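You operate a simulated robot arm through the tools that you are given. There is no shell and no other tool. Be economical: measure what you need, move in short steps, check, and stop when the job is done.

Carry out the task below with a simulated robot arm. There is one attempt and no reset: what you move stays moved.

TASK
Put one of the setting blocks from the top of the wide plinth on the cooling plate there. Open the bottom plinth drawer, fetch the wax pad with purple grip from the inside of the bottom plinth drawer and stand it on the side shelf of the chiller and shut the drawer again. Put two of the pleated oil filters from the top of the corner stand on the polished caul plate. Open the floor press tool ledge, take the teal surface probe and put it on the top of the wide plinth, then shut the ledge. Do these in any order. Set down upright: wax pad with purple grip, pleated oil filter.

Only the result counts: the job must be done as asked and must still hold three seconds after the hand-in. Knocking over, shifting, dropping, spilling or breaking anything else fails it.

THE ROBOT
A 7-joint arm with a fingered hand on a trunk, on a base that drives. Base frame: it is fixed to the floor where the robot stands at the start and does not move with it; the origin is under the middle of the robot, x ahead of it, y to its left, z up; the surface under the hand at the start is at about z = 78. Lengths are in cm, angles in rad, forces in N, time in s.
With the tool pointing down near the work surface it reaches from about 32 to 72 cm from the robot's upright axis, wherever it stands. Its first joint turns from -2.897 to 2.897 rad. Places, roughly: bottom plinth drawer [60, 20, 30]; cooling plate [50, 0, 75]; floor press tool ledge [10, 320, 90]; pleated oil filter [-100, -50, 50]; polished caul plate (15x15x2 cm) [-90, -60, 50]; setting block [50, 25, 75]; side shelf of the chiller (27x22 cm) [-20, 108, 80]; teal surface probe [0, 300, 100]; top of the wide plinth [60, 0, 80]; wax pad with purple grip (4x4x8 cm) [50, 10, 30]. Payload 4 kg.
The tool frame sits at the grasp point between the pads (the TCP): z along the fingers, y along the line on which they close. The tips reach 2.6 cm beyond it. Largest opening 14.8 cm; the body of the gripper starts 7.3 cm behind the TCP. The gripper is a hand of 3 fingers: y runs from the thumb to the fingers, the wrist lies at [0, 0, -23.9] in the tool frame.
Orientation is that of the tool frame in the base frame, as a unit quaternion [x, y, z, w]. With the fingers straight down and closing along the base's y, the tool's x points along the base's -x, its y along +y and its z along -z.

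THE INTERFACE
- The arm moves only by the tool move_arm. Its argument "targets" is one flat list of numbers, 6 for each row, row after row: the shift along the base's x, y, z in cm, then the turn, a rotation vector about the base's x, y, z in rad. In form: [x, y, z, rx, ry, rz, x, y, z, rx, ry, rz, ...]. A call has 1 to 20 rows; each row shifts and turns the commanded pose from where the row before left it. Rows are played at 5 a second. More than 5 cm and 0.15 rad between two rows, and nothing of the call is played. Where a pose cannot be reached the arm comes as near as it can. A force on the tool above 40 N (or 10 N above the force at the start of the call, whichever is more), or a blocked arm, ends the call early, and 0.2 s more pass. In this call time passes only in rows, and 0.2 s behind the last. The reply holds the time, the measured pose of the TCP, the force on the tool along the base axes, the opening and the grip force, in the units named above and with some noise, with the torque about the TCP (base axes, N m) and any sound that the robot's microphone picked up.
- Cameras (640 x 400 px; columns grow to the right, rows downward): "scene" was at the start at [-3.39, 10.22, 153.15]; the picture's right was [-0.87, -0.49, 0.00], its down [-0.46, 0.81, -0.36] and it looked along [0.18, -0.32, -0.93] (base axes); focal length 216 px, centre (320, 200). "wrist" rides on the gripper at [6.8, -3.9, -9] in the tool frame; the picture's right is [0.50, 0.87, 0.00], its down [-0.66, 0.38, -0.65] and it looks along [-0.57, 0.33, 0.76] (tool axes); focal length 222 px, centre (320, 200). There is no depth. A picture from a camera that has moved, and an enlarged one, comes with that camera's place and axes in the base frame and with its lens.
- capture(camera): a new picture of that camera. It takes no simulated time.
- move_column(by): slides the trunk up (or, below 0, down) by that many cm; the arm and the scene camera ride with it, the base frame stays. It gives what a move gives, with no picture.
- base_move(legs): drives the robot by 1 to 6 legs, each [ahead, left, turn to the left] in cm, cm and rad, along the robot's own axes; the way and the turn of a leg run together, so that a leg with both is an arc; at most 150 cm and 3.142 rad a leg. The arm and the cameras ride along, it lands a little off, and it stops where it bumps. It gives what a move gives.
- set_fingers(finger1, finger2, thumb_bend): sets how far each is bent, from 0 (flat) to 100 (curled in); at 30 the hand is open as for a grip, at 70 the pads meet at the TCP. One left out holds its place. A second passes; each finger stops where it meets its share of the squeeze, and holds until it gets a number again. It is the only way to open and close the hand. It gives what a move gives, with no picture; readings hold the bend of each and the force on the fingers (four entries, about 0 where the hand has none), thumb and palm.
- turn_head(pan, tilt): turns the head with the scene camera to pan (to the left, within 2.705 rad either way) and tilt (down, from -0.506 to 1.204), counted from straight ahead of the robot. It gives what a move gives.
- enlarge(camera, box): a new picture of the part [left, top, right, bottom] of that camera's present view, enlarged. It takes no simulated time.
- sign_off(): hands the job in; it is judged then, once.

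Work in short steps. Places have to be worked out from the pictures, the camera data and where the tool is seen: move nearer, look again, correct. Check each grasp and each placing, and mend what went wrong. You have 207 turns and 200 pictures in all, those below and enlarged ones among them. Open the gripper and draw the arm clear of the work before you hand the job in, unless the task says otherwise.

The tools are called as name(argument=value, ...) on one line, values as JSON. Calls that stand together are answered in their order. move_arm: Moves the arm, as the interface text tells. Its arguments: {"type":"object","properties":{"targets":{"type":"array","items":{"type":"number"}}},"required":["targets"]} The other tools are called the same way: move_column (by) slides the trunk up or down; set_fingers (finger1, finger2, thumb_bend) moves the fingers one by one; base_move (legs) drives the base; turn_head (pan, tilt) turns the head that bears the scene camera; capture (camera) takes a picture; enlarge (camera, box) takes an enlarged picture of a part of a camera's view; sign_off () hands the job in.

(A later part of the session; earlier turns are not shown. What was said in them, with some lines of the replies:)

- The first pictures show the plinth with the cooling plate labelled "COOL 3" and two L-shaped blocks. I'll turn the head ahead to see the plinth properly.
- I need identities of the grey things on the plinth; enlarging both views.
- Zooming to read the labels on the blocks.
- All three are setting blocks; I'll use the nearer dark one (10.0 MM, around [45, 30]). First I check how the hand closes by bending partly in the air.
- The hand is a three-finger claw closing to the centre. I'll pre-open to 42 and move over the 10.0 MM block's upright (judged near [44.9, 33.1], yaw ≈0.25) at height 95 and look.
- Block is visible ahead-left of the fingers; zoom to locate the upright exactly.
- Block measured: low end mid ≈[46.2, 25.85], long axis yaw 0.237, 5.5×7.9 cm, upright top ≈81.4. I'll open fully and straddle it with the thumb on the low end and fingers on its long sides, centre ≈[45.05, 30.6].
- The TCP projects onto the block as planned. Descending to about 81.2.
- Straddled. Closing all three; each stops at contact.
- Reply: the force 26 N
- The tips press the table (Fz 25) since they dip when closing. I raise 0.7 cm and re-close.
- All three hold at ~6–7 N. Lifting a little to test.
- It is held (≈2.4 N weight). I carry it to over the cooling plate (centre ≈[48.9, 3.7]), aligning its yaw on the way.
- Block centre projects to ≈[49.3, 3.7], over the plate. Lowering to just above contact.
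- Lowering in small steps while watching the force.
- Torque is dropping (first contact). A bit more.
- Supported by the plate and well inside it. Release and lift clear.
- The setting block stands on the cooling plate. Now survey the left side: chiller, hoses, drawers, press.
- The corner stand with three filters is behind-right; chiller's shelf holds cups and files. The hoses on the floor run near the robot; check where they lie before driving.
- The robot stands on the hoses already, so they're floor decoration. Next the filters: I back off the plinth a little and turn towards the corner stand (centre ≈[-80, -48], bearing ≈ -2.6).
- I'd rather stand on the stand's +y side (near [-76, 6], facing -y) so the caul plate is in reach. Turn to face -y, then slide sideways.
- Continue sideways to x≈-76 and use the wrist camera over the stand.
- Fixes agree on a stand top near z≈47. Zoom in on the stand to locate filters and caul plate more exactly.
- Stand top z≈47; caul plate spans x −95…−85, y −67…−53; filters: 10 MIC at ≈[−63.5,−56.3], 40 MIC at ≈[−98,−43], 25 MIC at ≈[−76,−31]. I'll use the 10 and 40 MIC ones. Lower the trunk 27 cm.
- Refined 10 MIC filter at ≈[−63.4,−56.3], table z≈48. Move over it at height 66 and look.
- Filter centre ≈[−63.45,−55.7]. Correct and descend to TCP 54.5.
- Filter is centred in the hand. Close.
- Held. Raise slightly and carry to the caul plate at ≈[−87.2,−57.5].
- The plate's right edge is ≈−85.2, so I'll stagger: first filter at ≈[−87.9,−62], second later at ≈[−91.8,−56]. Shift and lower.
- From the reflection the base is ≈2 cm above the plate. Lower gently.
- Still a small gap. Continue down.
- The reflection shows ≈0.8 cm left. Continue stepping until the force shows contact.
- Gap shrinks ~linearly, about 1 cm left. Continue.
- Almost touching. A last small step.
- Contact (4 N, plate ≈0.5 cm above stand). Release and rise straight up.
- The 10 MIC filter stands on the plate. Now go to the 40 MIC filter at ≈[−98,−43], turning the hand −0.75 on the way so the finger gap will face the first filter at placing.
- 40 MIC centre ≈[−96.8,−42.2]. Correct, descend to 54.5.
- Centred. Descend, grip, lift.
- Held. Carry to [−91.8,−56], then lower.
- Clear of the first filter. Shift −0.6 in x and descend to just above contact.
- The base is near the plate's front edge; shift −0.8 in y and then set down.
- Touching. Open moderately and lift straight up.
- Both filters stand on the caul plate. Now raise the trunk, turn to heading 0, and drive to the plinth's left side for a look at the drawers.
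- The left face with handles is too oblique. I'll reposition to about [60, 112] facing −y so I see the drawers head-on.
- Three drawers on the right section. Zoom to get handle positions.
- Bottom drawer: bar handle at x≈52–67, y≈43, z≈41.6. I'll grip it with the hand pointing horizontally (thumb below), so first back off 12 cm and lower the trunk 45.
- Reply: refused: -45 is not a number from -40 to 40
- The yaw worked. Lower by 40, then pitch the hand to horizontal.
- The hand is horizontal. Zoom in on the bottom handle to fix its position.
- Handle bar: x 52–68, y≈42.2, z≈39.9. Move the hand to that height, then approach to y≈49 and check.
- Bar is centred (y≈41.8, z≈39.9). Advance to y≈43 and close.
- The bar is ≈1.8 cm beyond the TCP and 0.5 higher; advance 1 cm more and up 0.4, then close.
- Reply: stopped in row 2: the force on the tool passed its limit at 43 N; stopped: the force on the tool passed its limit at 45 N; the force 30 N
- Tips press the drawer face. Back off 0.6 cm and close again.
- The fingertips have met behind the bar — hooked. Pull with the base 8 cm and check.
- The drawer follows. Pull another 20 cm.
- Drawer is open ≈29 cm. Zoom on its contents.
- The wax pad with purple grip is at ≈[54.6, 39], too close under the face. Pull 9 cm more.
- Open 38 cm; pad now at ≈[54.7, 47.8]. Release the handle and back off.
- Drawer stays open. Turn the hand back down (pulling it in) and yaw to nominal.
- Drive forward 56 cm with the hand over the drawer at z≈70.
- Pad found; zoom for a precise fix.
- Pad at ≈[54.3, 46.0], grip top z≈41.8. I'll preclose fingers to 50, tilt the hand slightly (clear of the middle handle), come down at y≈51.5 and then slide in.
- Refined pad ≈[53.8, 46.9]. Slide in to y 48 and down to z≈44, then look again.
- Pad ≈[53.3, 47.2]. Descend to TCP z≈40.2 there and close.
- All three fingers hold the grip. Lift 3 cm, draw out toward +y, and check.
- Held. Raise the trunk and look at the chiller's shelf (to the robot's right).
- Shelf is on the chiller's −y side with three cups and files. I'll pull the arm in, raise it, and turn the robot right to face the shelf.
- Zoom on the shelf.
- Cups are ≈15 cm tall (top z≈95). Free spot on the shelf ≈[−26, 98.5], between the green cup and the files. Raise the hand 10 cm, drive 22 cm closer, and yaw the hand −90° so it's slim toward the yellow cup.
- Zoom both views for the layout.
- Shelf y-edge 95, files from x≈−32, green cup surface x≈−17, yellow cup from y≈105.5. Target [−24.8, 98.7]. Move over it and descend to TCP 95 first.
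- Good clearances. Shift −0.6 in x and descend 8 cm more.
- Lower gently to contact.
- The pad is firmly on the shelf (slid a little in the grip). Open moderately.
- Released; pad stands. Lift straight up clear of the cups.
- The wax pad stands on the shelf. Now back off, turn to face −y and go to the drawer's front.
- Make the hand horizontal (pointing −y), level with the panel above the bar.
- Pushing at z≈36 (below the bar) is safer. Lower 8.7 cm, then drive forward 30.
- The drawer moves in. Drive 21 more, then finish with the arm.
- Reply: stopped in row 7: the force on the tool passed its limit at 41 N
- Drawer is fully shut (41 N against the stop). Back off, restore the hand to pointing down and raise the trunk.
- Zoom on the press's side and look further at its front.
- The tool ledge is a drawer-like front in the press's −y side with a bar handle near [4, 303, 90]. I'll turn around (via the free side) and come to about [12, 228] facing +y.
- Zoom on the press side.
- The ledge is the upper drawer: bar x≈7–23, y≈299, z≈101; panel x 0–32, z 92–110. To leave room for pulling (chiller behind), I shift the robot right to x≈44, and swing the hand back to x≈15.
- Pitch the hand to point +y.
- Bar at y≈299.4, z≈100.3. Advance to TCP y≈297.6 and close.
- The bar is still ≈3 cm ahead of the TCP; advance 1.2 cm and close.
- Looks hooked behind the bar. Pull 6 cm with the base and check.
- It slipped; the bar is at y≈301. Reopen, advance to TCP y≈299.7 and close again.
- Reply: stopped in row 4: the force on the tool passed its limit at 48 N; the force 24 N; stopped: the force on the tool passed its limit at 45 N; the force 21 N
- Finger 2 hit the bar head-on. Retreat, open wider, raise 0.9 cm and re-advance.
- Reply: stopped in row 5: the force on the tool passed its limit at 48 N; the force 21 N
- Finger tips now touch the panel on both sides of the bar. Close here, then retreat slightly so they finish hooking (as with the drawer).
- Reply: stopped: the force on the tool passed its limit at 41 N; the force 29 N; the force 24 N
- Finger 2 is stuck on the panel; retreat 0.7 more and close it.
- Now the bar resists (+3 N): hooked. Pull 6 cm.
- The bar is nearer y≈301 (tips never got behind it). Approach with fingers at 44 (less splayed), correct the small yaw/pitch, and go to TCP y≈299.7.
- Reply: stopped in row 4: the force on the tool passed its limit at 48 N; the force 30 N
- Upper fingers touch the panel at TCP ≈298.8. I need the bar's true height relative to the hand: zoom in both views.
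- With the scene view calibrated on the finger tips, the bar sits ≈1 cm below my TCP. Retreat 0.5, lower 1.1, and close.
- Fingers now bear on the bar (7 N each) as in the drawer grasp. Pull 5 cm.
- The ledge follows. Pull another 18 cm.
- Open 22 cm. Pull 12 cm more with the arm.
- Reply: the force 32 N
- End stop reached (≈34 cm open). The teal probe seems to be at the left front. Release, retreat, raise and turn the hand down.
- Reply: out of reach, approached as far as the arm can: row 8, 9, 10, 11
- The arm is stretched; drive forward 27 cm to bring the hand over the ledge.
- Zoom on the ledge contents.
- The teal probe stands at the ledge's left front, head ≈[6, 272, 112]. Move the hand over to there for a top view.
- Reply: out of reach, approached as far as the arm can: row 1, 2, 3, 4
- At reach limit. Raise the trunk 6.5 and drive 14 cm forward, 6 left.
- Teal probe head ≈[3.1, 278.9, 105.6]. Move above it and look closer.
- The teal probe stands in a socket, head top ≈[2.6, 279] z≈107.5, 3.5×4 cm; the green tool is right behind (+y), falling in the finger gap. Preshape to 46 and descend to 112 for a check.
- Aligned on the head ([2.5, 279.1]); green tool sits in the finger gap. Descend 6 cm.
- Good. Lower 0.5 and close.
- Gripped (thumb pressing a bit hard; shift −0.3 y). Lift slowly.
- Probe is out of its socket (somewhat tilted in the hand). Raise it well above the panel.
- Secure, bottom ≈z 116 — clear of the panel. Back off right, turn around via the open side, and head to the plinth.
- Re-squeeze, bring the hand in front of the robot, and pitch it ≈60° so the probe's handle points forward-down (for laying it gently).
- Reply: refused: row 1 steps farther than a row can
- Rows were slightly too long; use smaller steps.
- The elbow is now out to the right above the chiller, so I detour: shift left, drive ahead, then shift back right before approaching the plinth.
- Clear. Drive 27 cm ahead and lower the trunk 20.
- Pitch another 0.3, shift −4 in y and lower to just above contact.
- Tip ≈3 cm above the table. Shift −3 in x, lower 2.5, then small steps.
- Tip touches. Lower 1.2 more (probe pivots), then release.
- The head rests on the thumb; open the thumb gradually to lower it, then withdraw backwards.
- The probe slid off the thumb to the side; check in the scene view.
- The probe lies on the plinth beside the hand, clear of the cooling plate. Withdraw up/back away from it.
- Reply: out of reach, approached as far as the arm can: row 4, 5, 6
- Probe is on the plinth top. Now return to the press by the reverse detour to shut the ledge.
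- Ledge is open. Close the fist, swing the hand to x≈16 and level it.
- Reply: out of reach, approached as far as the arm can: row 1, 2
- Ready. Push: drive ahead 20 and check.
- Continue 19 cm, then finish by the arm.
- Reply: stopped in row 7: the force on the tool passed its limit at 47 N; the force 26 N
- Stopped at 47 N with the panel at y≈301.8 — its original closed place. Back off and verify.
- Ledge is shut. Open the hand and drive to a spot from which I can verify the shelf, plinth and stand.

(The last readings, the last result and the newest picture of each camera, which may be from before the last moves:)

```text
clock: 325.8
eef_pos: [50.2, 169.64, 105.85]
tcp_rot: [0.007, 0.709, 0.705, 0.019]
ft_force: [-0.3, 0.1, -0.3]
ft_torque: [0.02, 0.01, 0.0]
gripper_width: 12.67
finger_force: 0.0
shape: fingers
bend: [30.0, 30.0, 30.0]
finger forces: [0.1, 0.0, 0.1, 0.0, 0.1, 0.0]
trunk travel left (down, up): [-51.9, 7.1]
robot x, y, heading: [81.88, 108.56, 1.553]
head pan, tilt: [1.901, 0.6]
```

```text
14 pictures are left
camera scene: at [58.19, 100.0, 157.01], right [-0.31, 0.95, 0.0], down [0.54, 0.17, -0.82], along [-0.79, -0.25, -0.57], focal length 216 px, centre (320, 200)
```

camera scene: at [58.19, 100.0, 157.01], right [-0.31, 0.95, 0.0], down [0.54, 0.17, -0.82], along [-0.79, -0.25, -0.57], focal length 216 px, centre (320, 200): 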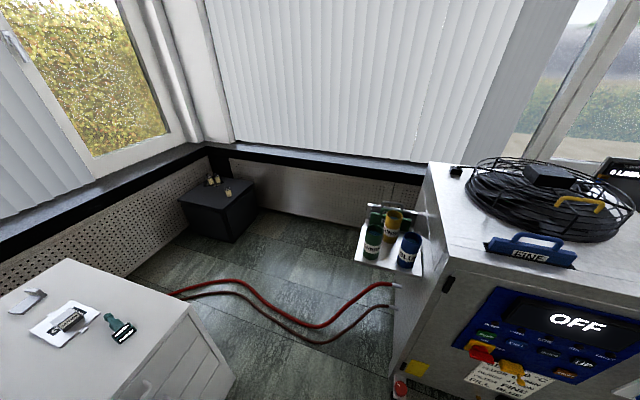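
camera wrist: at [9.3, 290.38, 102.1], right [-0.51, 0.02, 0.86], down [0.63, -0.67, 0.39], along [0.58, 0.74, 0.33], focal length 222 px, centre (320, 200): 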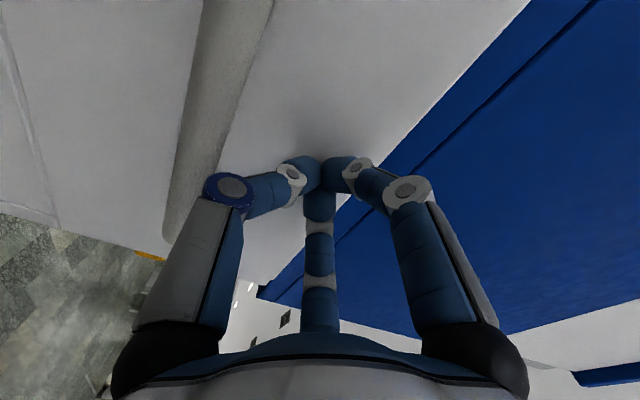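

Zoom on the shelf, stand and plinth for the final check.

enlarge(camera="scene", box=[345, 190, 440, 275])

enlarge(camera="scene", box=[170, 160, 270, 240])

enlarge(camera="scene", box=[0, 260, 220, 400])

```text
4.71 times, centred on (392, 232) of scene
camera zoom: at [58.19, 100.0, 157.01], right [-0.31, 0.95, 0.0], down [0.54, 0.17, -0.82], along [-0.79, -0.25, -0.57], focal length 1018 px, centre (-21, 47)
```

zoom: 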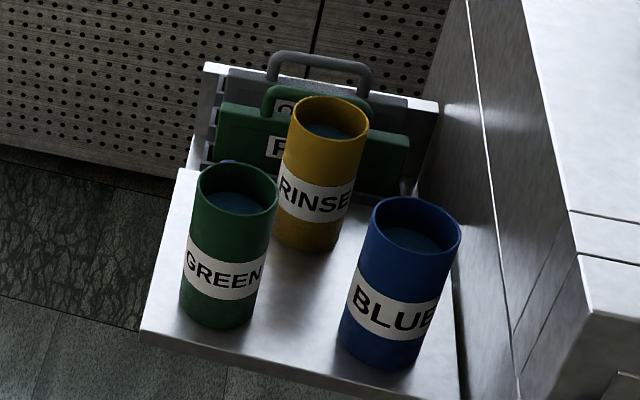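

```text
5.00 times, centred on (220, 200) of scene
camera zoom: at [58.19, 100.0, 157.01], right [-0.31, 0.95, 0.0], down [0.54, 0.17, -0.82], along [-0.79, -0.25, -0.57], focal length 1082 px, centre (820, 200)
```

zoom: 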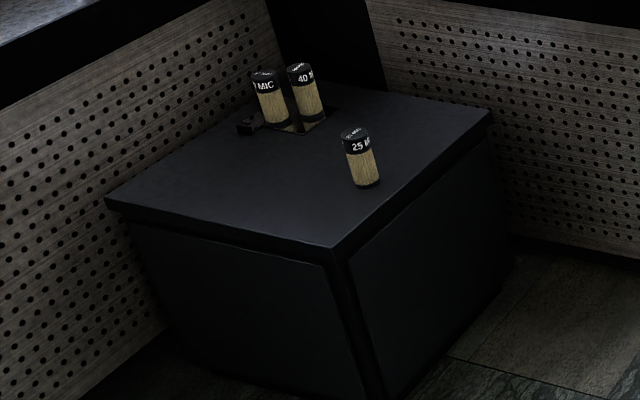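

```text
2.86 times, centred on (110, 330) of scene
camera zoom: at [58.19, 100.0, 157.01], right [-0.31, 0.95, 0.0], down [0.54, 0.17, -0.82], along [-0.79, -0.25, -0.57], focal length 618 px, centre (920, -171)
```

zoom: 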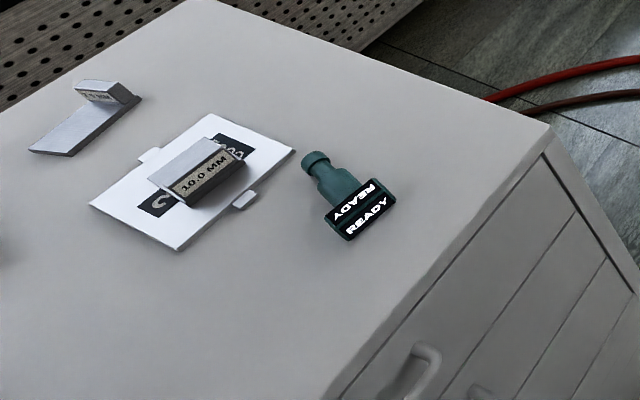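

All the results hold: the block is on the cooling plate, the probe is on the plinth, both filters are upright on the caul plate, and the pad's purple grip shows behind the green cup. The drawer and ledge are shut, and the hand is open and clear. Handing in.

sign_off()

```text
The job is handed in.
```

The job is handed in, and every item was done as asked:

- **Setting block:** the 10.0 MM one is on the cooling plate.
- **Wax pad with purple grip:** it stands on the chiller's side shelf, and the bottom plinth drawer is shut. In the final check only the top of its grip showed behind a cup; I saw it standing right after I set it down.
- **Oil filters:** two (10 MIC and 40 MIC) stand upright on the polished caul plate. The 10 MIC filter's base sits flush with the plate edge.
- **Teal surface probe:** it lies on its side on the plinth top, having slid off the thumb as I lowered it. The floor press tool ledge is shut.
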